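You operate a simulated robot arm through the tools that you are given. There is no shell and no other tool. Be economical: measure what you need, move in short steps, check, and stop when the job is done.

Carry out the task below with a simulated two-armed robot. There is one attempt and no reset: what you move stays moved.

JOB
On the top of the green bench, fold the grey cloth in half.
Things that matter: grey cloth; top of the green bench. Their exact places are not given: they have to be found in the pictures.

Only the result counts: the job must be done as asked and must still hold three seconds after the hand-in. Knocking over, shifting, dropping, spilling or breaking anything else fails it. Flat cloth is picked up by pressing the open fingertips on it (5 to 10 N) and closing them slowly along it; thin cloth reads only 2 to 8 mm in the jaws.

ROBOT AND FRAMES
Two 7-joint arms with two-finger parallel grippers on one trunk, on a base that drives. Base frame: it is fixed to the floor where the robot stands at the start and does not move with it; the origin is under the middle of the robot, x ahead of it, y to its left, z up. Units: mm, rad, N and s.
The left shoulder is at the start at [70, 163, 1095], the right one opposite. Places, roughly: top of the green bench [600, -2100, 800]. Payload 3.43 kg a hand.
Tool frame (each hand has its own): the origin (TCP) lies between the finger pads and is the grasp point; the fingertips stand 34 mm ahead of it; z points along the fingers, y is the line along which they close. The gripper opens to 128 mm. The fingers are 24 mm wide and 12 mm thick; the gripper's body (48 by 130 mm) begins 96 mm behind the TCP.
Orientation is that of the tool frame in the base frame, as [roll, pitch, yaw] about the fixed x, y, z axes, in that order (R = Rz(yaw) Ry(pitch) Rx(roll)). With the fingers straight down and closing along the base's y, the tool's x points along the base's -x, its y along +y and its z along -z.

CONTROLS
- The arms move only by the tool drive_tool. It takes "left_deltas", "right_deltas" or both (then of equal length, played together; a hand with none holds still); each is a list that holds one entry, the list of rows, each a list of 7 numbers: the shift along the tool's x, y, z in units of 100 mm (1.0 is 100 mm), then the turn, a rotation vector about the tool's x, y, z in units of 45 degrees (1.0 is 45 degrees), then the opening, from 0 (shut) to 1 (fully open). In form: [[[x, y, z, ax, ay, az, claw], ...]]. A call has 1 to 10 rows; each row is the pose to reach, as a shift and turn from the pose commanded when the call began, along the tool's axes at that moment. A call with a number of a shift or a turn outside -1 to 1 is refused whole. Each row takes 0.2 s and may step no farther than 50 mm and 0.15 rad from the row before; otherwise, or with a gripper value out of range, the whole call is refused. Where a pose cannot be reached the arm comes as near as it can. A force on the tool above 40 N (or 10 N above the force at the start of the call, whichever is more), or a blocked arm, ends the call early, and 0.2 s more pass. Each finger travels about 153 mm/s and halts on what it meets, pressing with about 24 N; the grip force reading is that of the motor and also rises with nothing between the fingers. The clock runs only during rows and for 0.2 s after the last one: add rows that repeat a pose to give the fingers time. The reply holds the time, the measured pose of the TCP, the force on the tool along the base axes, the opening and the grip force, in the units named above and with some noise, and new pictures: "show" is both (left out), scene, wrist or none (wrist: the cameras of the hands that moved).
- Cameras (640 x 400 px; columns grow to the right, rows downward): "scene" is now at [133.9, 10.8, 1317.6]; the picture's right is [0.13, -0.99, 0.00], its down [-0.63, -0.08, -0.78] and it looks along [0.77, 0.10, -0.63] (base axes); focal length 277 px, centre (320, 200). "left" rides on the left gripper at [76, 11, -160] in its tool frame; the picture's right is [-0.15, 0.99, 0.00], its down [-0.88, -0.13, -0.46] and it looks along [-0.45, -0.07, 0.89] (tool axes); focal length 234 px, centre (320, 200). "right" rides on the right gripper at [76, -11, -160] in its tool frame; the picture's right is [0.15, 0.99, 0.00], its down [-0.88, 0.13, -0.46] and it looks along [-0.45, 0.07, 0.89] (tool axes); focal length 234 px, centre (320, 200).
- raise_lower(by): slides the trunk up (or, below 0, down) by that many mm; the arms and the scene camera ride with it, the base frame stays. It gives what a move gives, with no picture.
- steer(legs): drives the robot by 1 to 6 legs, each [ahead, left, turn to the left] in mm, mm and rad, along the robot's own axes; the way and the turn of a leg run together, so that a leg with both is an arc; at most 1500 mm and 3.142 rad a leg. The arms and the cameras ride along, it lands a little off, and it stops where it bumps. It gives what a move gives, and a new picture of the scene camera.
- aim_head(pan, tilt): turns the head with the scene camera to pan (to the left, within 1.501 rad either way) and tilt (down, from -0.506 to 1.204), counted from straight ahead of the robot. It gives what a move gives, and a new picture of the scene camera.
- locate(camera, pixels): for up to 12 pixels [column, row] of the newest picture of that camera ("zoom" is the newest enlarged one), the place [x, y, z] in the base frame of the surface seen there, good to about 2 mm. No time passes.
- close_up(camera, box): a new picture of the part [left, top, right, bottom] of that camera's present view, enlarged. No time passes.
- hand_in(): hands the job in; it is judged then, once.

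Keep the steps short. Do not move on a guess: measure, check each grasp and each placing, and mend mistakes. In all there are 80 turns and 260 pictures (those below and enlarged ones count). Leave the grippers open and the arms clear of the work at the hand-in unless told otherwise, and finish with a single line.

The tools are called after "Request:" as name(argument=value, ...) on one line, values as JSON. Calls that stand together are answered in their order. drive_tool: Moves the arms, as the interface text tells. Its arguments: {"type":"object","properties":{"left_deltas":{"type":"array","items":{"type":"array","items":{"type":"array","items":{"type":"number"}}}},"right_deltas":{"type":"array","items":{"type":"array","items":{"type":"array","items":{"type":"number"}}}},"show":{"type":"string","enum":["both","scene","wrist","none"]}},"required":[]} The other tools are called the same way: raise_lower (by) slides the trunk up or down; steer (legs) drives the base; aim_head (pan, tilt) turns the head that bears the scene camera; locate (camera, pixels) gives the place of the surface under pixels of a picture; close_up (camera, box) takes an enlarged picture of a part of a camera's view; hand_in () hands the job in.

At the start:

```text
clock: 0.0
left_eef_pos: [686.8, 220.8, 963.2]
left_orientation: [-3.142, 0.001, -3.141]
left_ft_force: [0.5, 0.5, 0.1]
left_width: 128.2
left_finger_force: 0.1
right_eef_pos: [574.2, -193.5, 1041.7]
right_orientation: [3.141, 0.002, -3.141]
right_ft_force: [-0.1, -0.3, -0.3]
right_width: 128.0
right_finger_force: 0.0
trunk travel left (down, up): [-575.0, 365.0]
robot x, y, heading: [3.2, -3.2, -0.002]
head pan, tilt: [0.129, 0.682]
```

scene: 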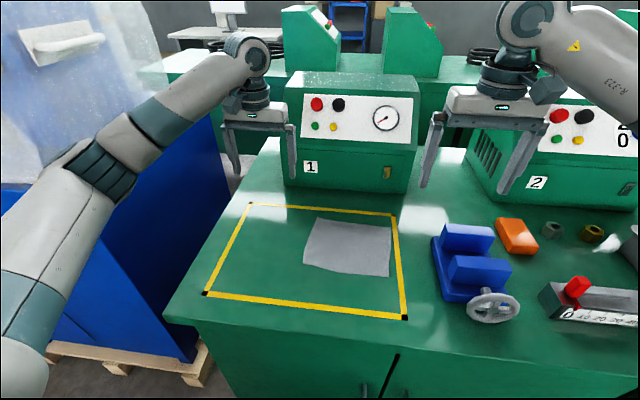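
right: 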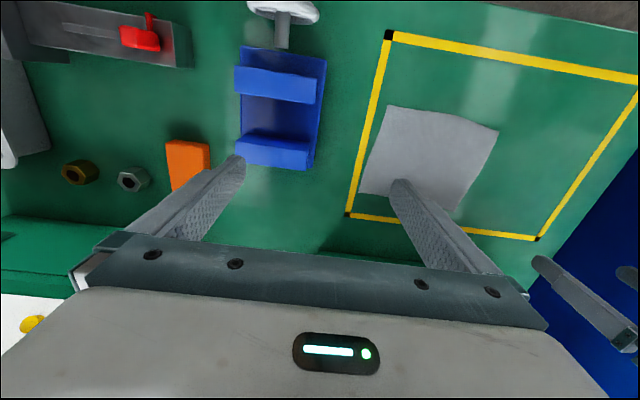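
left: 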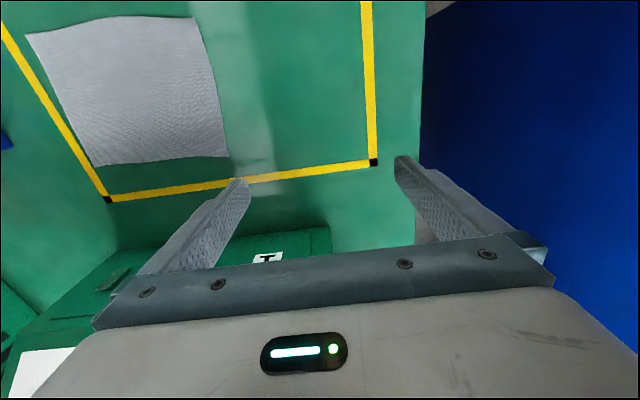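

I see a grey cloth in the yellow frame in front, but the green bench is listed near [600, -2100, 800], to the right. First I'll measure this cloth and turn the head right to look at that bench.

Request:
locate(camera="scene", pixels=[[316, 218], [393, 226], [389, 276], [304, 263], [350, 245], [250, 204], [396, 215], [405, 317], [206, 293], [270, 250]])

Request:
aim_head(pan=-1.3, tilt=0.4)

```text
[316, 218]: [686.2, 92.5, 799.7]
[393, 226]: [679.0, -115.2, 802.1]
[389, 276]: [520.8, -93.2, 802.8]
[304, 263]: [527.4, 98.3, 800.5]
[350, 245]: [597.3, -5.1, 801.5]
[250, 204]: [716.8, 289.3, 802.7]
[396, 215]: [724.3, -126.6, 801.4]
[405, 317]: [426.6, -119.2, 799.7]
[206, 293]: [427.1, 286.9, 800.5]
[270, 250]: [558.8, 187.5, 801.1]
```

```text
clock: 1.6
left_eef_pos: [687.0, 220.8, 963.1]
left_orientation: [-3.14, 0.0, -3.139]
left_ft_force: [-0.3, 0.5, 0.9]
left_width: 128.1
left_finger_force: 0.1
right_eef_pos: [574.7, -192.9, 1041.9]
right_orientation: [3.141, 0.001, 3.14]
right_ft_force: [-0.4, -0.2, 0.2]
right_width: 128.1
right_finger_force: 0.1
trunk travel left (down, up): [-575.0, 365.0]
robot x, y, heading: [0.7, -1.8, -0.004]
head pan, tilt: [-1.3, 0.4]
```

scene: 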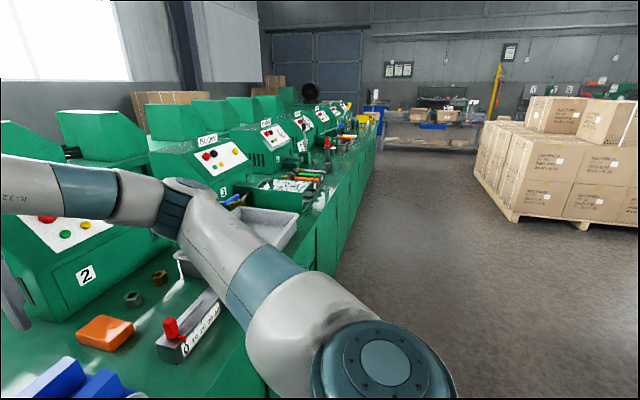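

The bench runs along -y, so the cloth in front already lies on its top (z≈800). I'll aim the head at the cloth to outline it exactly.

Request:
aim_head(pan=0.0, tilt=0.8)

Request:
close_up(camera="scene", box=[220, 100, 420, 225])

```text
clock: 3.0
left_eef_pos: [687.7, 220.6, 963.8]
left_orientation: [3.14, 0.0, -3.139]
left_ft_force: [0.5, -0.2, 0.8]
left_width: 127.9
left_finger_force: 0.0
right_eef_pos: [574.8, -192.6, 1042.2]
right_orientation: [3.141, 0.0, 3.14]
right_ft_force: [0.0, 0.1, -0.6]
right_width: 128.0
right_finger_force: 0.0
trunk travel left (down, up): [-575.0, 365.0]
robot x, y, heading: [2.3, -0.4, 0.003]
head pan, tilt: [0.0, 0.799]
```

scene: 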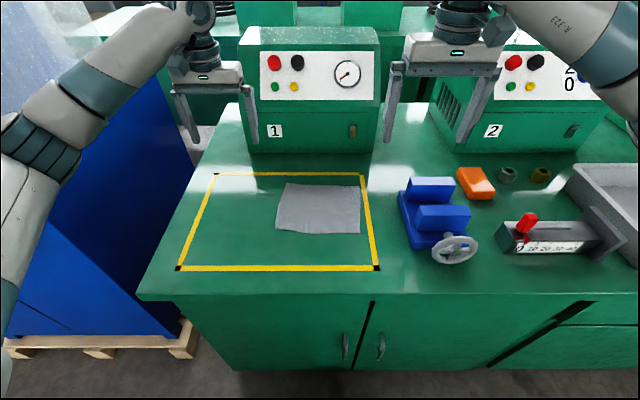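

```text
3.20 times, centred on (320, 162) of scene
```

zoom: 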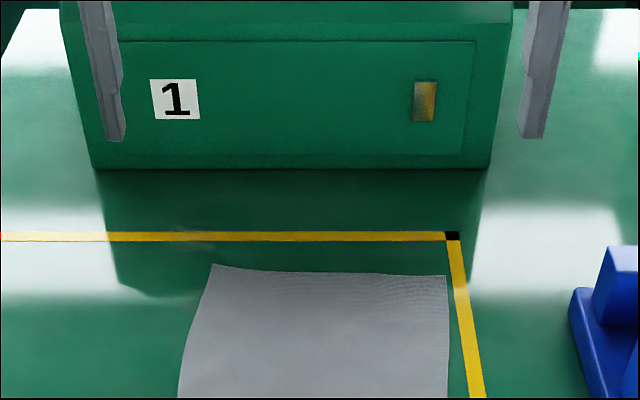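

Request:
close_up(camera="scene", box=[260, 165, 388, 245])

```text
5.00 times, centred on (324, 205) of scene
```

zoom: 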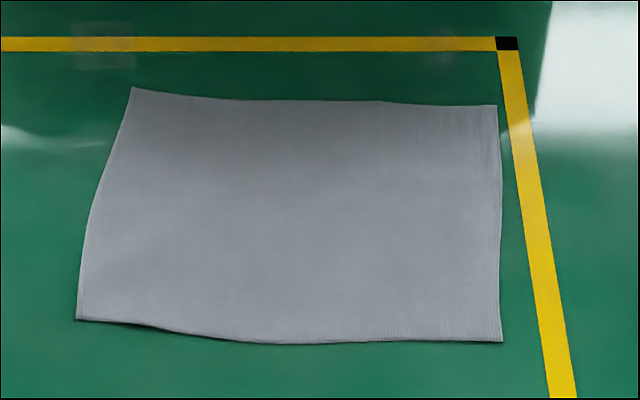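

The cloth is clear in the zoom. I'll measure its corners and edge midpoints.

Request:
locate(camera="zoom", pixels=[[134, 91], [495, 107], [500, 339], [79, 317], [320, 103], [498, 220], [290, 340], [95, 210], [290, 200], [180, 326], [400, 338], [560, 390]])

```text
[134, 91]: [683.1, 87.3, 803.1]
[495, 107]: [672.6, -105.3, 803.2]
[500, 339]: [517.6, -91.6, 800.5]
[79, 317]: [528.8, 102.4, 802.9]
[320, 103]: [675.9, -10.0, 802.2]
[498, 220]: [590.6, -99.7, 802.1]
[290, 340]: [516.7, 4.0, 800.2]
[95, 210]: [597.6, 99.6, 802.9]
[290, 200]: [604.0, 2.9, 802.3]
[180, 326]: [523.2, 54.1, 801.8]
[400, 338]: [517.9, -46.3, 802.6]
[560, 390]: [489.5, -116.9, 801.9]
```

The cloth is about 195 (y) × 157 (x) mm. Plan: pinch the two near corners, one with each hand (closing along y), and lay the near edge over the far edge. First I'll move both hands halfway, setting the jaws to about 30 mm.

Request:
drive_tool(left_deltas=[[[0.19, -0.18, 0.0, 0, 0, 0, 0.8], [0.38, -0.36, 0.0, 0, 0, 0, 0.6], [0.57, -0.54, 0.1, 0, 0, 0, 0.4], [0.76, -0.71, 0.2, 0, 0, 0, 0.24], [0.76, -0.71, 0.2, 0, 0, 0, 0.24]]], right_deltas=[[[0.05, 0.15, 0.18, 0, 0, 0, 0.8], [0.1, 0.3, 0.36, 0, 0, 0, 0.6], [0.15, 0.45, 0.54, 0, 0, 0, 0.4], [0.21, 0.62, 0.71, 0, 0, 0, 0.24], [0.21, 0.62, 0.71, 0, 0, 0, 0.24]]], show="none")

```text
clock: 4.2
left_eef_pos: [610.0, 149.3, 944.7]
left_orientation: [-3.142, 0.001, -3.141]
left_ft_force: [-0.2, -0.2, 0.3]
left_width: 30.8
left_finger_force: 0.1
right_eef_pos: [554.8, -131.3, 969.9]
right_orientation: [-3.141, 0.0, -3.141]
right_ft_force: [-0.1, 0.2, 0.1]
right_width: 30.7
right_finger_force: 0.0
trunk travel left (down, up): [-575.0, 365.0]
robot x, y, heading: [-1.2, -0.0, -0.004]
head pan, tilt: [0.0, 0.799]
```

Jaws are at 30 mm. Next I'll move over the near corners: left to about (538, 78), right to about (530, -70), at z≈862.

Request:
drive_tool(left_deltas=[[[0.24, -0.24, 0.2, 0, 0, 0, 0.24], [0.48, -0.48, 0.4, 0, 0, 0, 0.24], [0.72, -0.71, 0.6, 0, 0, 0, 0.24], [0.72, -0.71, 0.83, 0, 0, 0, 0.24], [0.72, -0.71, 0.83, 0, 0, 0, 0.24]]], right_deltas=[[[0.08, 0.2, 0.3, 0, 0, 0, 0.24], [0.16, 0.4, 0.6, 0, 0, 0, 0.24], [0.25, 0.61, 0.85, 0, 0, 0, 0.24], [0.25, 0.61, 1.0, 0, 0, 0, 0.24], [0.25, 0.61, 1.0, 0, 0, 0, 0.24]]])

```text
clock: 5.4
left_eef_pos: [536.0, 78.9, 862.8]
left_orientation: [3.141, 0.001, -3.141]
left_ft_force: [0.0, -0.1, 0.5]
left_width: 30.6
left_finger_force: 0.0
right_eef_pos: [529.8, -70.9, 871.4]
right_orientation: [3.141, 0.001, -3.142]
right_ft_force: [0.8, 0.4, 0.3]
right_width: 30.8
right_finger_force: 0.0
trunk travel left (down, up): [-575.0, 365.0]
robot x, y, heading: [-2.2, -0.8, 0.004]
head pan, tilt: [0.0, 0.799]
```

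scene: 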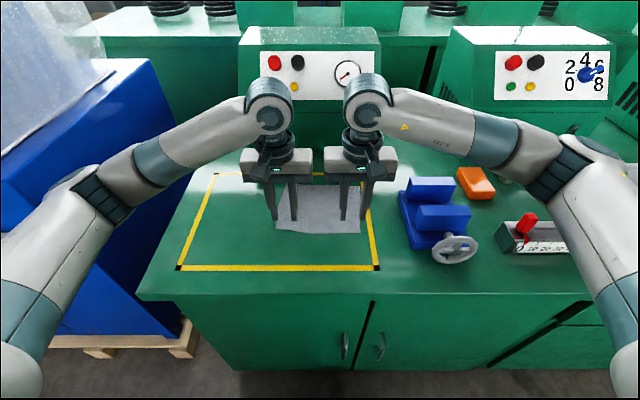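
right: 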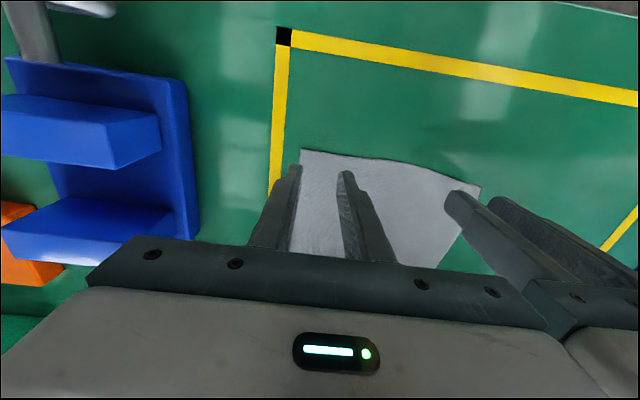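
left: 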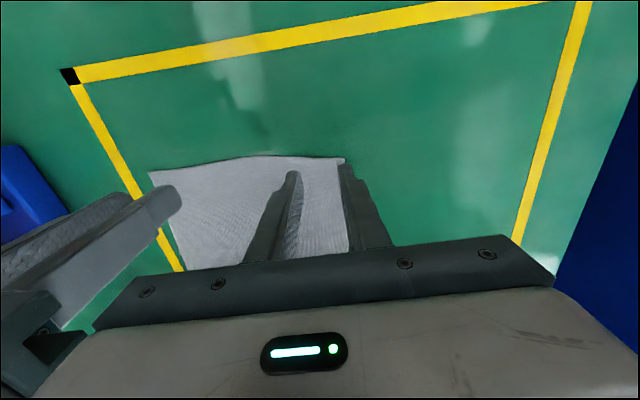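

The outer fingertips stand almost on the cloth's side edges. I'll shift both hands inward about 4 mm, narrow to 26 mm and go down to just above contact (z≈839).

Request:
drive_tool(left_deltas=[[[0, -0.04, 0.08, 0, 0, 0, 0.2], [0, -0.04, 0.16, 0, 0, 0, 0.2], [0, -0.04, 0.24, 0, 0, 0, 0.2], [0, -0.04, 0.24, 0, 0, 0, 0.2]]], right_deltas=[[[0, 0.03, 0.11, 0, 0, 0, 0.2], [0, 0.03, 0.22, 0, 0, 0, 0.2], [0, 0.03, 0.325, 0, 0, 0, 0.2], [0, 0.03, 0.325, 0, 0, 0, 0.2]]], show="wrist")

```text
clock: 6.4
left_eef_pos: [538.6, 73.4, 835.7]
left_orientation: [3.141, 0.001, -3.14]
left_ft_force: [0.4, 0.1, 0.0]
left_width: 25.7
left_finger_force: 0.0
right_eef_pos: [529.1, -67.8, 837.2]
right_orientation: [3.14, 0.001, -3.14]
right_ft_force: [-0.5, 0.2, -0.8]
right_width: 25.7
right_finger_force: 0.1
trunk travel left (down, up): [-575.0, 365.0]
robot x, y, heading: [-0.5, 1.7, -0.002]
head pan, tilt: [0.0, 0.799]
```

right: 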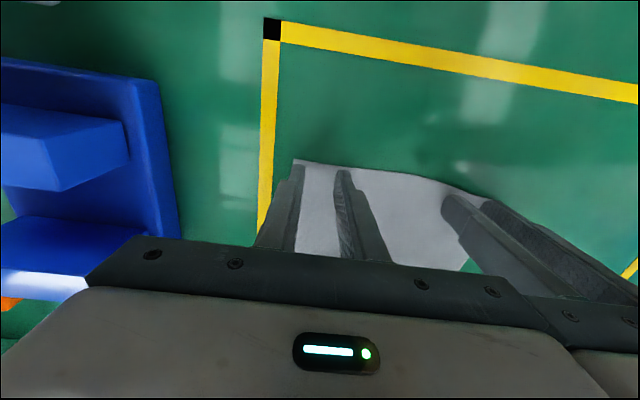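
left: 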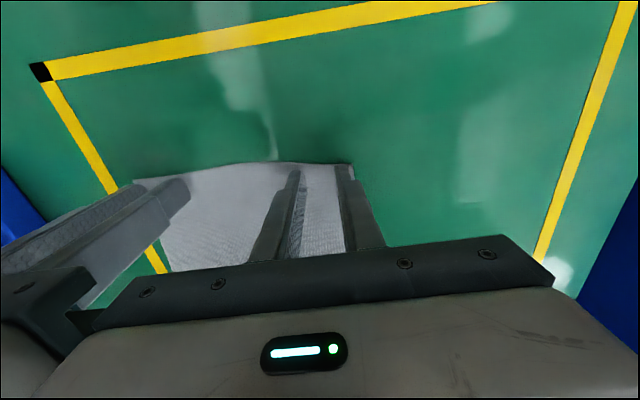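

Both fingers of each hand are on the cloth near its edge, with no contact force yet. I'll creep down 2 mm.

Request:
drive_tool(left_deltas=[[[0, 0, 0.01, 0, 0, 0, 0.2], [0, 0, 0.02, 0, 0, 0, 0.2], [0, 0, 0.02, 0, 0, 0, 0.2]]], right_deltas=[[[0, 0, 0.01, 0, 0, 0, 0.2], [0, 0, 0.025, 0, 0, 0, 0.2], [0, 0, 0.025, 0, 0, 0, 0.2]]], show="none")

```text
clock: 7.2
left_eef_pos: [539.8, 73.3, 836.1]
left_orientation: [-3.139, 0.001, -3.139]
left_ft_force: [-0.9, 0.2, 9.9]
left_width: 25.9
left_finger_force: 0.1
right_eef_pos: [528.2, -67.7, 835.9]
right_orientation: [3.14, 0.003, -3.141]
right_ft_force: [0.9, -0.1, 0.1]
right_width: 25.6
right_finger_force: 0.2
trunk travel left (down, up): [-575.0, 365.0]
robot x, y, heading: [-1.6, 5.0, 0.004]
head pan, tilt: [0.0, 0.799]
```

Left presses at 9.9 N and right is not touching. I'll lower the right in 1 mm steps.

Request:
drive_tool(right_deltas=[[[0, 0, 0.005, 0, 0, 0, 0.2], [0, 0, 0.01, 0, 0, 0, 0.2], [0, 0, 0.01, 0, 0, 0, 0.2]]], show="none")

```text
clock: 8.0
left_eef_pos: [539.5, 73.3, 835.8]
left_orientation: [3.14, 0.002, -3.139]
left_ft_force: [1.0, 0.6, 16.6]
left_width: 25.6
left_finger_force: 0.2
right_eef_pos: [528.4, -67.9, 836.1]
right_orientation: [3.141, 0.003, 3.141]
right_ft_force: [-0.1, 0.2, 0.4]
right_width: 25.5
right_finger_force: 0.0
trunk travel left (down, up): [-575.0, 365.0]
robot x, y, heading: [-0.3, -3.2, -0.006]
head pan, tilt: [0.0, 0.799]
```

Left rose to 16.6 N, so I'll ease it up 1 mm and lower the right another 1 mm.

Request:
drive_tool(left_deltas=[[[0, 0, -0.005, 0, 0, 0, 0.2], [0, 0, -0.01, 0, 0, 0, 0.2], [0, 0, -0.01, 0, 0, 0, 0.2]]], right_deltas=[[[0, 0, 0.005, 0, 0, 0, 0.2], [0, 0, 0.01, 0, 0, 0, 0.2], [0, 0, 0.01, 0, 0, 0, 0.2]]], show="none")

```text
clock: 8.8
left_eef_pos: [539.1, 74.8, 836.0]
left_orientation: [-3.142, -0.002, -3.141]
left_ft_force: [0.7, 0.3, 4.7]
left_width: 25.6
left_finger_force: 0.2
right_eef_pos: [527.6, -69.4, 834.9]
right_orientation: [3.142, 0.002, -3.141]
right_ft_force: [1.5, 0.0, 11.1]
right_width: 25.6
right_finger_force: 0.1
trunk travel left (down, up): [-575.0, 365.0]
robot x, y, heading: [-1.7, 1.8, 0.0]
head pan, tilt: [0.0, 0.799]
```

Left is at 4.7 N and right at 11.1 N. I'll trim each by 0.3 mm and close slowly.

Request:
drive_tool(left_deltas=[[[0, 0, 0.003, 0, 0, 0, 0.19], [0, 0, 0.003, 0, 0, 0, 0.16], [0, 0, 0.003, 0, 0, 0, 0.13], [0, 0, 0.003, 0, 0, 0, 0.1], [0, 0, 0.003, 0, 0, 0, 0.075], [0, 0, 0.003, 0, 0, 0, 0.05], [0, 0, 0.003, 0, 0, 0, 0.025], [0, 0, 0.003, 0, 0, 0, 0.0], [0, 0, 0.003, 0, 0, 0, 0.0], [0, 0, 0.003, 0, 0, 0, 0.0]]], right_deltas=[[[0, 0, -0.003, 0, 0, 0, 0.19], [0, 0, -0.003, 0, 0, 0, 0.16], [0, 0, -0.003, 0, 0, 0, 0.13], [0, 0, -0.003, 0, 0, 0, 0.1], [0, 0, -0.003, 0, 0, 0, 0.075], [0, 0, -0.003, 0, 0, 0, 0.05], [0, 0, -0.003, 0, 0, 0, 0.025], [0, 0, -0.003, 0, 0, 0, 0.0], [0, 0, -0.003, 0, 0, 0, 0.0], [0, 0, -0.003, 0, 0, 0, 0.0]]])

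```text
clock: 11.0
left_eef_pos: [538.3, 73.3, 835.2]
left_orientation: [-3.141, 0.001, 3.142]
left_ft_force: [-0.5, -16.5, 6.2]
left_width: 1.7
left_finger_force: 24.5
right_eef_pos: [526.0, -67.7, 834.9]
right_orientation: [-3.142, 0.0, -3.14]
right_ft_force: [0.5, 15.3, 2.6]
right_width: 1.8
right_finger_force: 24.0
trunk travel left (down, up): [-575.0, 365.0]
robot x, y, heading: [-4.9, 1.5, 0.0]
head pan, tilt: [0.0, 0.799]
```

scene: 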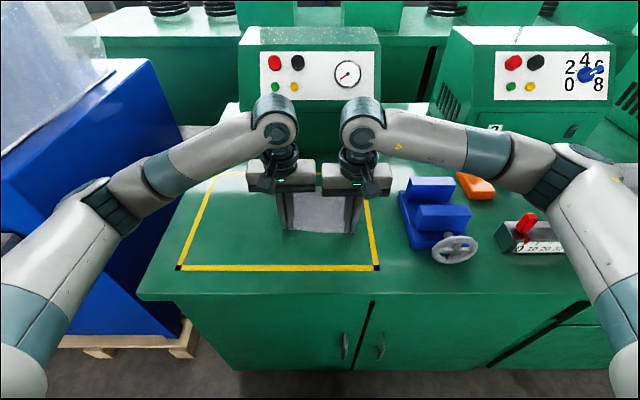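
right: 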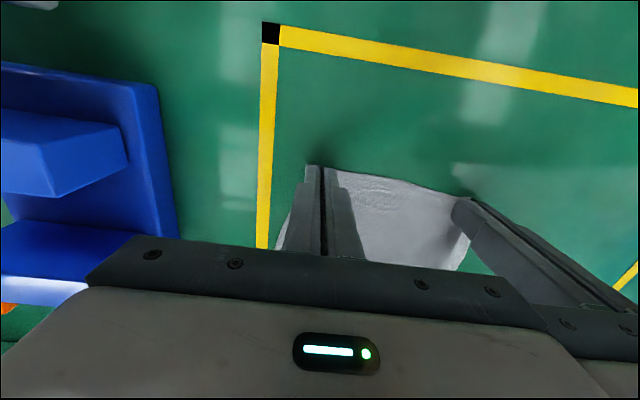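
left: 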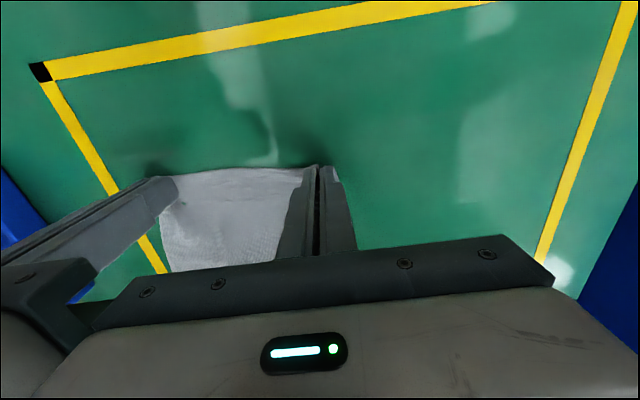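

Both jaws read about 1.7 mm, and equal opposite 16 N pulls along y show both hold the cloth. I'll ease inward 2 mm each to slacken it, lift 30 mm and check.

Request:
drive_tool(left_deltas=[[[0, -0.02, 0, 0, 0, 0, 0], [-0.02, -0.02, -0.1, 0, 0, 0, 0], [-0.05, -0.02, -0.2, 0, 0, 0, 0], [-0.1, -0.02, -0.3, 0, 0, 0, 0], [-0.1, -0.02, -0.3, 0, 0, 0, 0]]], right_deltas=[[[0, 0.02, 0, 0, 0, 0, 0], [-0.02, 0.02, -0.1, 0, 0, 0, 0], [-0.05, 0.02, -0.2, 0, 0, 0, 0], [-0.1, 0.02, -0.3, 0, 0, 0, 0], [-0.1, 0.02, -0.3, 0, 0, 0, 0]]])

Request:
close_up(camera="scene", box=[240, 150, 400, 250])

```text
clock: 12.2
left_eef_pos: [549.3, 72.6, 865.0]
left_orientation: [3.141, -0.002, -3.14]
left_ft_force: [-0.2, -8.6, 0.2]
left_width: 1.8
left_finger_force: 23.9
right_eef_pos: [538.9, -66.6, 864.3]
right_orientation: [-3.14, 0.0, -3.141]
right_ft_force: [-0.4, 9.6, 1.0]
right_width: 1.9
right_finger_force: 23.8
trunk travel left (down, up): [-575.0, 365.0]
robot x, y, heading: [-3.2, 0.4, 0.0]
head pan, tilt: [0.0, 0.799]
```

scene: 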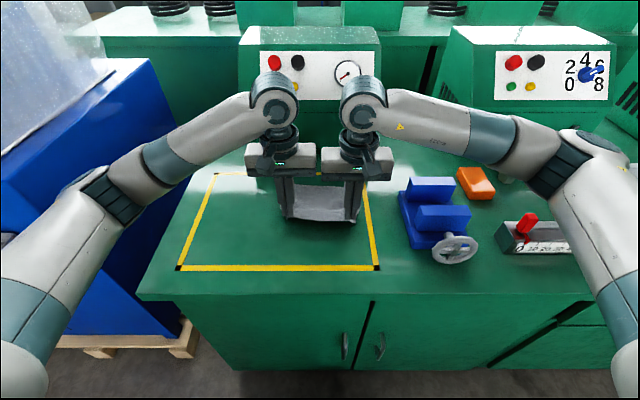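
right: 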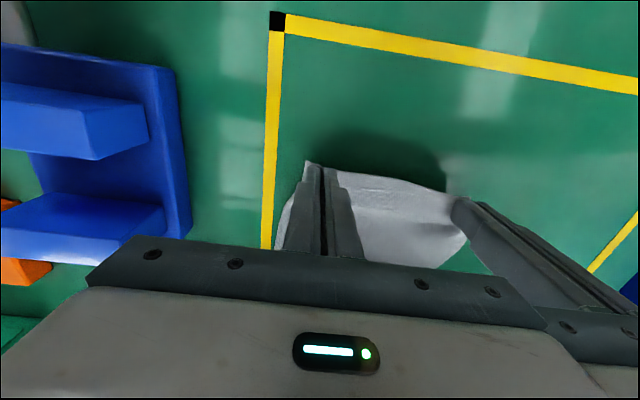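
left: 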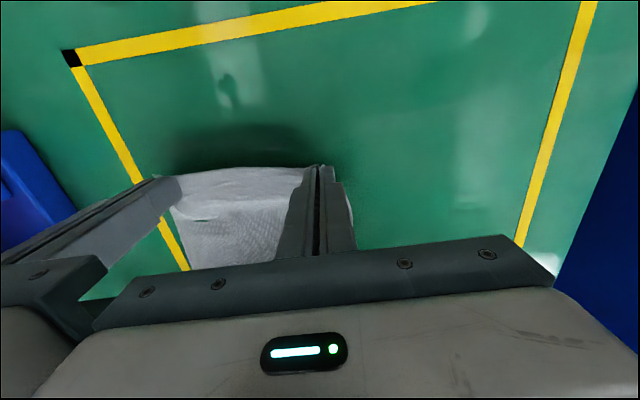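

```text
4.00 times, centred on (320, 200) of scene
```

zoom: 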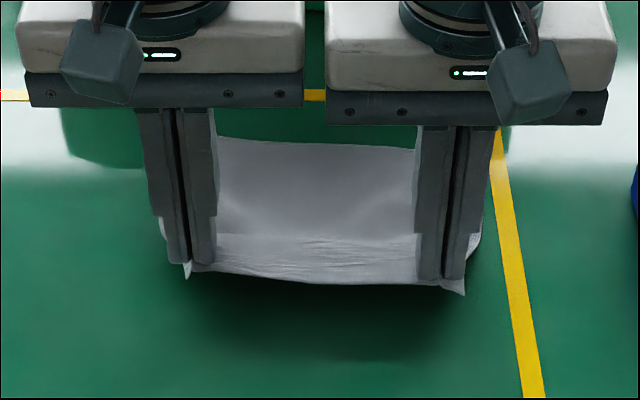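

The near edge hangs cleanly between the two hands. I'll swing it in an arc over the fold line (x≈600), first to above x≈645.

Request:
drive_tool(left_deltas=[[[-0.06, -0.01, -0.12, 0, 0, 0, 0], [-0.13, -0.01, -0.23, 0, 0, 0, 0], [-0.26, -0.01, -0.3, 0, 0, 0, 0], [-0.4, -0.01, -0.35, 0, 0, 0, 0], [-0.55, -0.01, -0.36, 0, 0, 0, 0], [-0.69, -0.01, -0.34, 0, 0, 0, 0], [-0.83, -0.01, -0.29, 0, 0, 0, 0], [-0.96, -0.01, -0.22, 0, 0, 0, 0], [-0.96, -0.01, -0.22, 0, 0, 0, 0]]], right_deltas=[[[-0.06, 0, -0.12, 0, 0, 0, 0], [-0.13, 0, -0.23, 0, 0, 0, 0], [-0.26, 0, -0.3, 0, 0, 0, 0], [-0.4, 0, -0.35, 0, 0, 0, 0], [-0.55, 0, -0.36, 0, 0, 0, 0], [-0.7, 0, -0.34, 0, 0, 0, 0], [-0.84, 0, -0.29, 0, 0, 0, 0], [-0.98, 0, -0.22, 0, 0, 0, 0], [-0.98, 0, -0.22, 0, 0, 0, 0]]])

Request:
close_up(camera="scene", box=[240, 140, 400, 240])

```text
clock: 14.2
left_eef_pos: [644.5, 72.2, 886.2]
left_orientation: [3.141, 0.001, -3.14]
left_ft_force: [1.0, -4.7, 0.6]
left_width: 1.8
left_finger_force: 24.2
right_eef_pos: [636.9, -64.6, 886.2]
right_orientation: [3.141, -0.002, 3.141]
right_ft_force: [0.0, 4.4, 0.4]
right_width: 1.9
right_finger_force: 24.4
trunk travel left (down, up): [-575.0, 365.0]
robot x, y, heading: [-2.8, 1.9, -0.003]
head pan, tilt: [0.0, 0.799]
```

scene: 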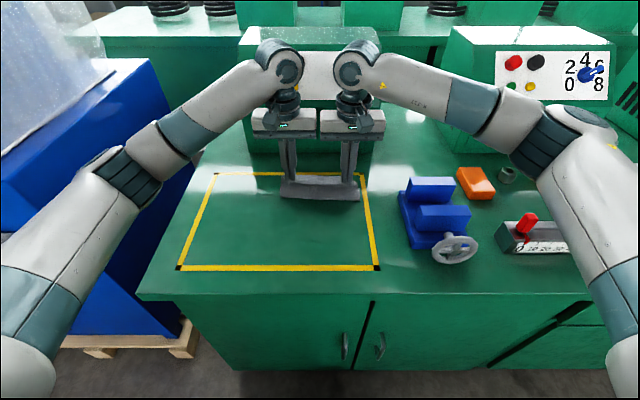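
right: 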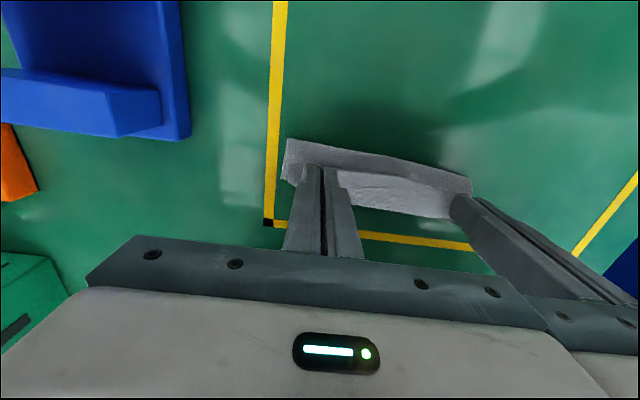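
left: 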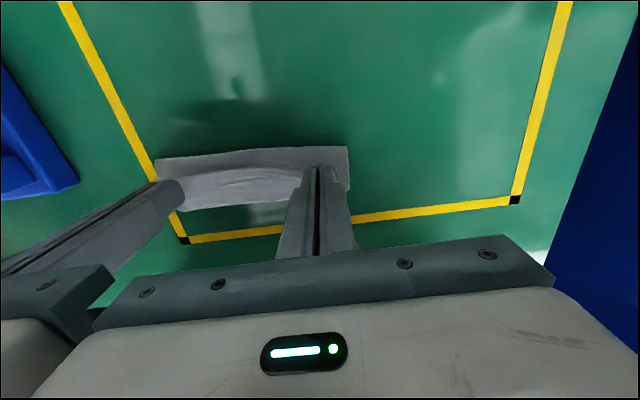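

```text
4.00 times, centred on (320, 190) of scene
```

zoom: 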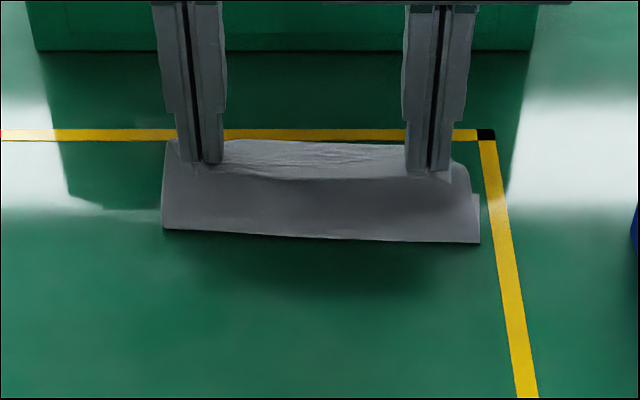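

The fold is forming. I'll measure the fold line and the held edge.

Request:
locate(camera="zoom", pixels=[[165, 226], [320, 236], [477, 240], [320, 178], [320, 143], [477, 198], [245, 142], [172, 142]])

Request:
locate(camera="left", pixels=[[160, 162], [250, 152], [345, 149], [348, 185], [240, 205], [192, 208]])

Request:
locate(camera="right", pixels=[[287, 141], [284, 178], [370, 158], [468, 182], [400, 212], [455, 219]])

```text
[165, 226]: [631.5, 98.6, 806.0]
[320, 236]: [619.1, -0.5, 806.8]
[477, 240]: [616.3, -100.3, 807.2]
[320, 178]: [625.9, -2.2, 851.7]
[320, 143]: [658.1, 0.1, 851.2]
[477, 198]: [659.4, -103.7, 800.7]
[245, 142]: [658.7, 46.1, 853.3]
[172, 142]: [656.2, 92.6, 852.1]
```

```text
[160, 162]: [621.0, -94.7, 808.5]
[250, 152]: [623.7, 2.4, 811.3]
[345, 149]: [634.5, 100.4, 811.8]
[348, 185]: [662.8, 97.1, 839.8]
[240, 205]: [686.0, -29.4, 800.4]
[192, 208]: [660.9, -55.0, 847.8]
```

```text
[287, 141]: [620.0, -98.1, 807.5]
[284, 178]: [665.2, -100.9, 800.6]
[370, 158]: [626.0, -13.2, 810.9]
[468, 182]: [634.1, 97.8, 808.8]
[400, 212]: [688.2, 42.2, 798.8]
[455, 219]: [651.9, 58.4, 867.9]
```

The held strip still has its free edge pointing back toward the robot (x≈626), so the hands should tilt (fingers toward -x) to turn it over before laying. I'll measure the machine's clearance behind the hands first.

Request:
locate(camera="scene", pixels=[[310, 152], [310, 135], [245, 70], [285, 75], [380, 100], [370, 150], [250, 35], [268, 122], [358, 118], [295, 65], [345, 62]])

```text
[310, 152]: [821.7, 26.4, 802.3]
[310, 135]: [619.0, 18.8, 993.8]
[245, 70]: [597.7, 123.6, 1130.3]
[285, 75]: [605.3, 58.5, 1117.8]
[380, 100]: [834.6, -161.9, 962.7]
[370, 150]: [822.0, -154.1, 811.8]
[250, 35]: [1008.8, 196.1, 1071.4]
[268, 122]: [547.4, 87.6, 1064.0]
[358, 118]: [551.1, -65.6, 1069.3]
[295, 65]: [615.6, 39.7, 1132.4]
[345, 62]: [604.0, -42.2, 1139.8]
```

The machine face at x≈822 leaves little room to tilt, so I'll lay the strip straight down at x≈648/642. The small back-turned strip can be flipped with a finger afterwards.

Request:
drive_tool(left_deltas=[[[-0.02, 0, 0.1, 0, 0, 0, 0], [-0.04, 0, 0.2, 0, 0, 0, 0], [-0.05, 0, 0.3, 0, 0, 0, 0], [-0.05, 0, 0.4, 0, 0, 0, 0], [-0.05, 0, 0.4, 0, 0, 0, 0]]], right_deltas=[[[-0.02, 0, 0.1, 0, 0, 0, 0], [-0.04, 0, 0.2, 0, 0, 0, 0], [-0.05, 0, 0.3, 0, 0, 0, 0], [-0.05, 0, 0.4, 0, 0, 0, 0], [-0.05, 0, 0.4, 0, 0, 0, 0]]], show="wrist")

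Request:
close_up(camera="scene", box=[256, 150, 384, 230])

```text
clock: 15.4
left_eef_pos: [650.3, 70.7, 847.9]
left_orientation: [-3.141, 0.0, -3.14]
left_ft_force: [0.4, -4.6, -0.3]
left_width: 1.5
left_finger_force: 24.0
right_eef_pos: [642.8, -65.1, 845.0]
right_orientation: [3.142, 0.0, -3.141]
right_ft_force: [0.0, 3.7, 0.5]
right_width: 1.7
right_finger_force: 23.8
trunk travel left (down, up): [-575.0, 365.0]
robot x, y, heading: [2.3, -1.7, 0.003]
head pan, tilt: [0.0, 0.799]
```

right: 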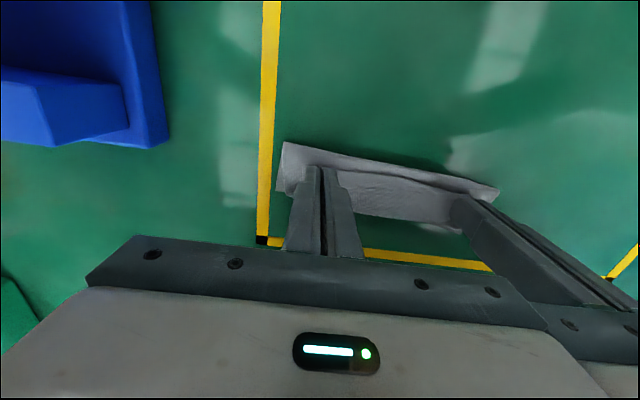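
left: 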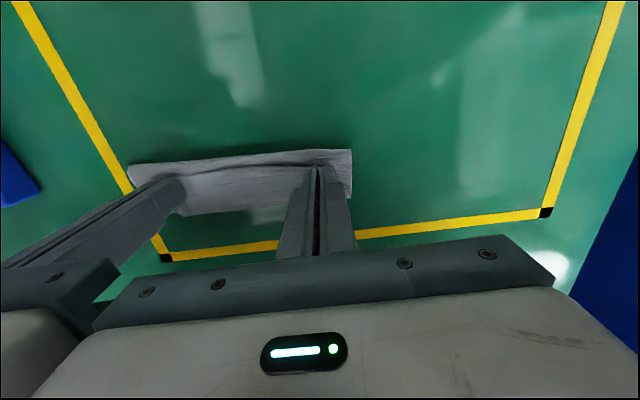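

```text
5.00 times, centred on (320, 190) of scene
```

zoom: 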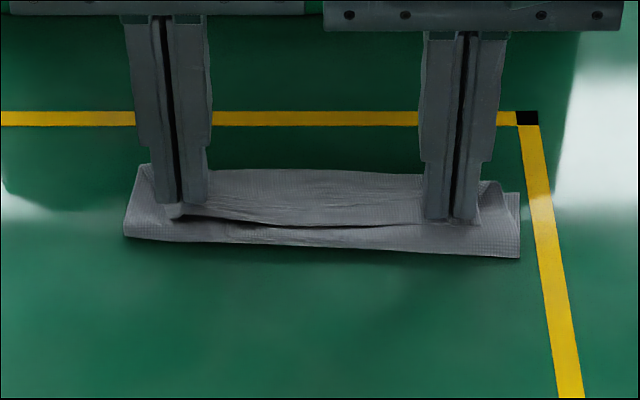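

Nearly down. I'll measure the fold line, the free edge and the back bend.

Request:
locate(camera="zoom", pixels=[[126, 233], [320, 247], [518, 256], [320, 224], [320, 172], [142, 170], [515, 196], [490, 183], [260, 170], [260, 205]])

Request:
locate(camera="left", pixels=[[349, 150], [352, 190], [240, 210], [190, 214]])

Request:
locate(camera="right", pixels=[[284, 143], [279, 190], [400, 220], [455, 229]])

```text
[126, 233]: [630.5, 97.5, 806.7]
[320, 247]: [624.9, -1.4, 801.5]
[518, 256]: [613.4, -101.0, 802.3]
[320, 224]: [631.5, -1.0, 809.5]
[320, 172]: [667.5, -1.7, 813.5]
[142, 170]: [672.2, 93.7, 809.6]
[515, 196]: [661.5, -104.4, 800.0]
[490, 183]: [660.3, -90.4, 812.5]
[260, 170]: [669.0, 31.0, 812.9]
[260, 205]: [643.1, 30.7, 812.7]
```

```text
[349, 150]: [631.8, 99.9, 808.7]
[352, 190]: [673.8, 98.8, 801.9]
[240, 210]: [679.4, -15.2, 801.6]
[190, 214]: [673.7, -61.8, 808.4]
```

```text
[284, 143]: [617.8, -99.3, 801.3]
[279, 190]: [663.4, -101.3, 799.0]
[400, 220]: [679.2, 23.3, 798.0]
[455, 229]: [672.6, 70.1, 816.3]
```

The back-turned strip is about 38 mm and the fold sits at x≈622, so letting go here would leave a Z-fold. I'm still holding the edge, so I'll reverse, unfold and draw the cloth toward the robot inside the frame. That makes room to turn the hands over. First, the swing back.

Request:
drive_tool(left_deltas=[[[0.03, 0, -0.2, 0, 0, 0, 0], [0.08, 0, -0.38, 0, 0, 0, 0], [0.2, 0, -0.48, 0, 0, 0, 0], [0.35, 0, -0.53, 0, 0, 0, 0], [0.52, 0, -0.53, 0, 0, 0, 0], [0.68, 0, -0.46, 0, 0, 0, 0], [0.84, 0, -0.36, 0, 0, 0, 0], [1.0, 0, -0.2, 0, 0, 0, 0], [1.0, 0, -0.2, 0, 0, 0, 0]]], right_deltas=[[[0.03, 0, -0.2, 0, 0, 0, 0], [0.08, 0, -0.38, 0, 0, 0, 0], [0.2, 0, -0.48, 0, 0, 0, 0], [0.35, 0, -0.53, 0, 0, 0, 0], [0.52, 0, -0.53, 0, 0, 0, 0], [0.68, 0, -0.46, 0, 0, 0, 0], [0.84, 0, -0.36, 0, 0, 0, 0], [1.0, 0, -0.2, 0, 0, 0, 0], [1.0, 0, -0.2, 0, 0, 0, 0]]], show="scene")

```text
clock: 17.4
left_eef_pos: [551.4, 71.1, 866.1]
left_orientation: [-3.141, 0.0, -3.14]
left_ft_force: [-0.6, -4.7, -0.6]
left_width: 1.8
left_finger_force: 23.9
right_eef_pos: [541.3, -65.6, 864.7]
right_orientation: [3.141, 0.0, 3.141]
right_ft_force: [0.2, 5.1, -0.5]
right_width: 1.6
right_finger_force: 24.2
trunk travel left (down, up): [-575.0, 365.0]
robot x, y, heading: [5.0, 1.6, 0.001]
head pan, tilt: [0.0, 0.799]
```

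scene: 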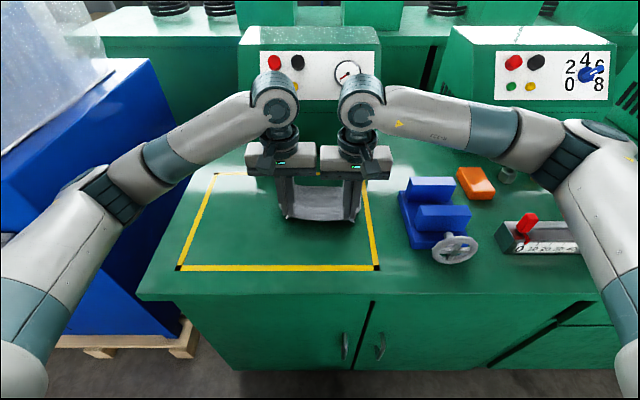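

Unfolded again. I'll draw the cloth about 90 mm toward the robot, close to the bench.

Request:
drive_tool(left_deltas=[[[0.1, 0, 0.08, 0, 0, 0, 0], [0.22, 0, 0.16, 0, 0, 0, 0], [0.34, 0, 0.2, 0, 0, 0, 0], [0.46, 0, 0.2, 0, 0, 0, 0], [0.58, 0, 0.2, 0, 0, 0, 0], [0.7, 0, 0.2, 0, 0, 0, 0], [0.82, 0, 0.2, 0, 0, 0, 0], [0.92, 0, 0.2, 0, 0, 0, 0], [0.92, 0, 0.2, 0, 0, 0, 0]]], right_deltas=[[[0.1, 0, 0.08, 0, 0, 0, 0], [0.22, 0, 0.16, 0, 0, 0, 0], [0.34, 0, 0.2, 0, 0, 0, 0], [0.46, 0, 0.2, 0, 0, 0, 0], [0.58, 0, 0.2, 0, 0, 0, 0], [0.7, 0, 0.2, 0, 0, 0, 0], [0.82, 0, 0.2, 0, 0, 0, 0], [0.92, 0, 0.2, 0, 0, 0, 0], [0.92, 0, 0.2, 0, 0, 0, 0]]], show="scene")

Request:
close_up(camera="scene", box=[240, 175, 400, 275])

```text
clock: 19.4
left_eef_pos: [458.9, 71.6, 847.5]
left_orientation: [3.14, 0.0, -3.139]
left_ft_force: [0.0, -7.8, -0.2]
left_width: 1.9
left_finger_force: 23.9
right_eef_pos: [449.5, -65.2, 845.4]
right_orientation: [-3.141, 0.0, 3.141]
right_ft_force: [0.5, 8.7, 0.4]
right_width: 1.5
right_finger_force: 24.0
trunk travel left (down, up): [-575.0, 365.0]
robot x, y, heading: [-3.2, -1.0, 0.002]
head pan, tilt: [0.0, 0.799]
```

scene: 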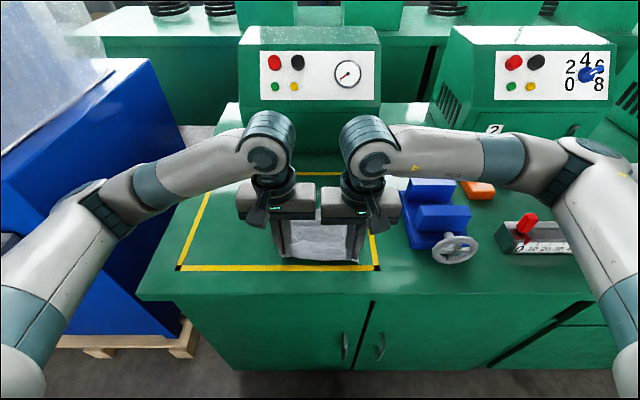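

```text
4.00 times, centred on (320, 225) of scene
```

zoom: 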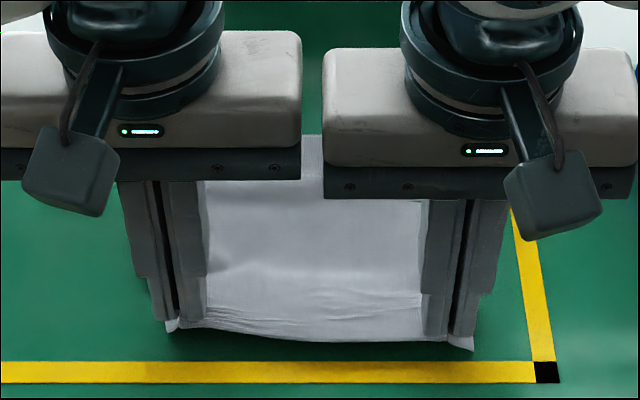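

The cloth moved along flat. I'll measure the far edge (312,137) and the near edge.

Request:
locate(camera="zoom", pixels=[[305, 140], [318, 140], [312, 200], [230, 331], [320, 340], [420, 338], [312, 270]])

```text
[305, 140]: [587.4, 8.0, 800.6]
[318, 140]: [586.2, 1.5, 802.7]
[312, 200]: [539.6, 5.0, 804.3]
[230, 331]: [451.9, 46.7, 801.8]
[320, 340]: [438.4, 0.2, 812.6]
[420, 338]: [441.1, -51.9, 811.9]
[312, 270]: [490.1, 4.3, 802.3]
```

The far edge is at x≈587 and the near edge at ≈440. I'll pull 38 mm more for wrist clearance to the machine when tilted.

Request:
drive_tool(left_deltas=[[[0.1, 0, 0, 0, 0, 0, 0], [0.2, 0, 0, 0, 0, 0, 0], [0.3, 0, 0, 0, 0, 0, 0], [0.38, 0, 0, 0, 0, 0, 0], [0.38, 0, 0, 0, 0, 0, 0]]], right_deltas=[[[0.1, 0, 0, 0, 0, 0, 0], [0.2, 0, 0, 0, 0, 0, 0], [0.3, 0, 0, 0, 0, 0, 0], [0.38, 0, 0, 0, 0, 0, 0], [0.38, 0, 0, 0, 0, 0, 0]]], show="scene")

Request:
close_up(camera="scene", box=[240, 190, 400, 290])

```text
clock: 20.6
left_eef_pos: [421.8, 70.0, 846.2]
left_orientation: [-3.141, 0.0, -3.139]
left_ft_force: [-0.4, -3.4, 0.0]
left_width: 1.6
left_finger_force: 24.4
right_eef_pos: [411.4, -65.9, 845.8]
right_orientation: [-3.141, 0.001, -3.141]
right_ft_force: [0.4, 4.9, -0.1]
right_width: 1.6
right_finger_force: 24.3
trunk travel left (down, up): [-575.0, 365.0]
robot x, y, heading: [1.9, -1.5, 0.003]
head pan, tilt: [0.0, 0.799]
```

scene: 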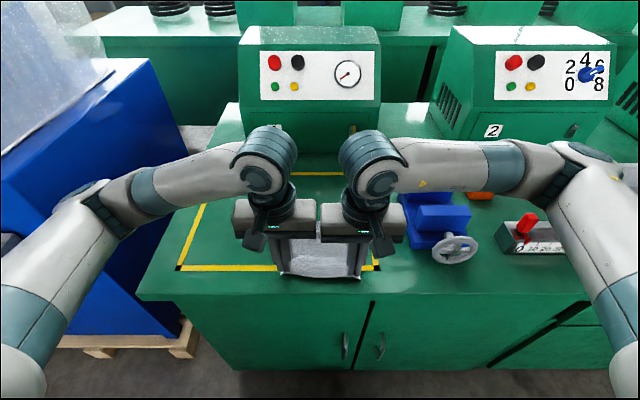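

```text
4.00 times, centred on (320, 240) of scene
```

zoom: 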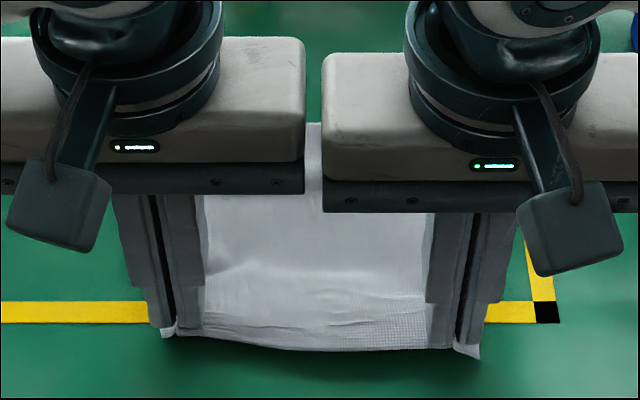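

Now I'll do the fold arc with a combined turn of both hands (fingers rotating toward -x), up to 45°.

Request:
drive_tool(left_deltas=[[[-0.13, 0, -0.195, 0, 0.178, 0, 0], [-0.3, 0, -0.355, 0, 0.357, 0, 0], [-0.5, 0, -0.44, 0, 0.535, 0, 0], [-0.7, 0, -0.446, 0, 0.713, 0, 0], [-0.9, 0, -0.4, 0, 0.891, 0, 0], [-0.99, 0, -0.33, 0, 1.0, 0, 0], [-0.99, 0, -0.33, 0, 1.0, 0, 0]]], right_deltas=[[[-0.13, 0, -0.195, 0, 0.178, 0, 0], [-0.3, 0, -0.355, 0, 0.357, 0, 0], [-0.5, 0, -0.44, 0, 0.535, 0, 0], [-0.7, 0, -0.446, 0, 0.713, 0, 0], [-0.9, 0, -0.4, 0, 0.891, 0, 0], [-0.99, 0, -0.33, 0, 1.0, 0, 0], [-0.99, 0, -0.33, 0, 1.0, 0, 0]]])

Request:
close_up(camera="scene", box=[240, 170, 400, 270])

```text
clock: 22.2
left_eef_pos: [519.9, 70.9, 879.2]
left_orientation: [3.141, -0.787, 3.14]
left_ft_force: [0.5, -4.5, 0.6]
left_width: 1.7
left_finger_force: 23.9
right_eef_pos: [510.1, -65.1, 880.8]
right_orientation: [-3.141, -0.787, 3.141]
right_ft_force: [-0.2, 4.6, -0.3]
right_width: 1.8
right_finger_force: 23.8
trunk travel left (down, up): [-575.0, 365.0]
robot x, y, heading: [-1.3, 1.9, 0.004]
head pan, tilt: [0.0, 0.799]
```

scene: 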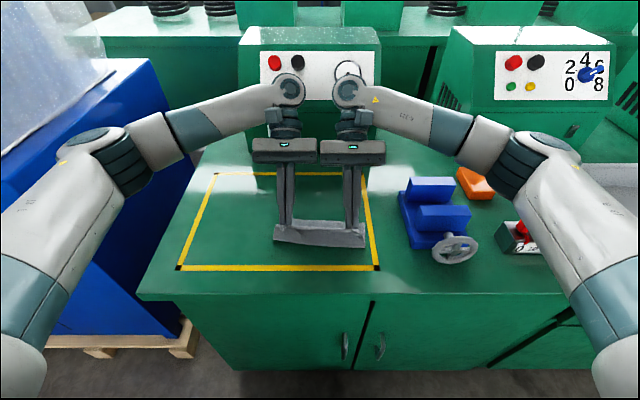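
right: 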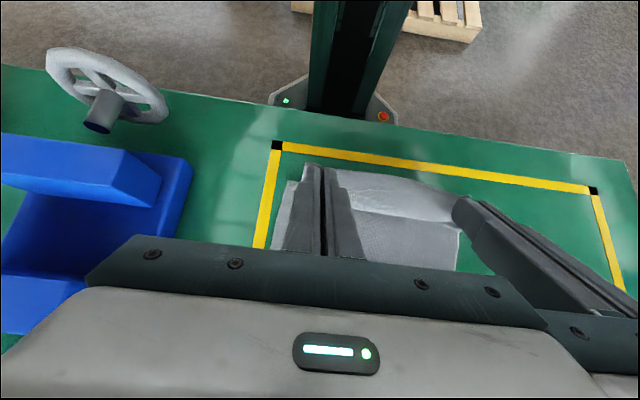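
left: 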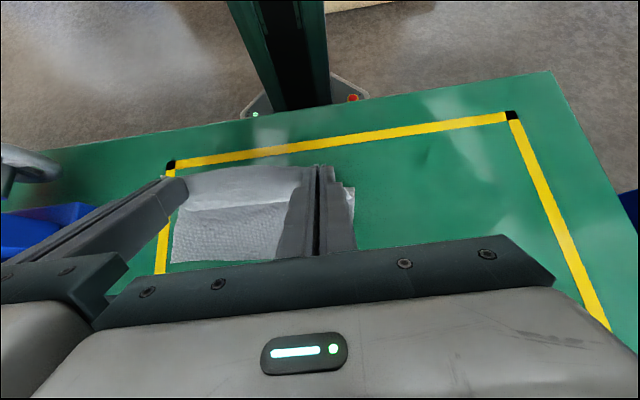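

```text
4.00 times, centred on (320, 220) of scene
```

zoom: 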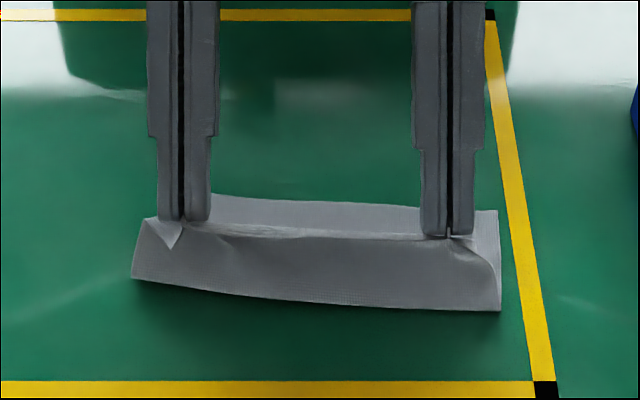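

It is working: the edge now stands up and the fold lies below. I'll measure the fold line, held edge, bottom far edge and wrist clearance.

Request:
locate(camera="zoom", pixels=[[134, 276], [320, 300], [498, 308], [320, 236], [320, 204], [230, 199], [400, 210], [490, 215], [174, 247]])

Request:
locate(camera="left", pixels=[[220, 170], [240, 205], [220, 258], [348, 190], [345, 245]])

Request:
locate(camera="scene", pixels=[[290, 78], [352, 78], [290, 92], [330, 85], [320, 130]])

```text
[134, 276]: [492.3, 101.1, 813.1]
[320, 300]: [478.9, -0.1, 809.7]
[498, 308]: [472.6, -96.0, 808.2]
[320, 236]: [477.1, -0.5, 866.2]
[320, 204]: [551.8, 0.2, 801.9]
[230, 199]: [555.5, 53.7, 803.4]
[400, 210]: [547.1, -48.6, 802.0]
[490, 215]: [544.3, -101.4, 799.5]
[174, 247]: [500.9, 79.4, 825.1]
```

```text
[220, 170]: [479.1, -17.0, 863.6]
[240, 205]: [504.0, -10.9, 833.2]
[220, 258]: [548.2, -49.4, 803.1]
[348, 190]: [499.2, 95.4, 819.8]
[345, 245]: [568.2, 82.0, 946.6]
```

```text
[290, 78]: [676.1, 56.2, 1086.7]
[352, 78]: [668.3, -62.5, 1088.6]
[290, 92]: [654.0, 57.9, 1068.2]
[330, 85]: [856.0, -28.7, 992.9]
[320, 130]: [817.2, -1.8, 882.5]
```

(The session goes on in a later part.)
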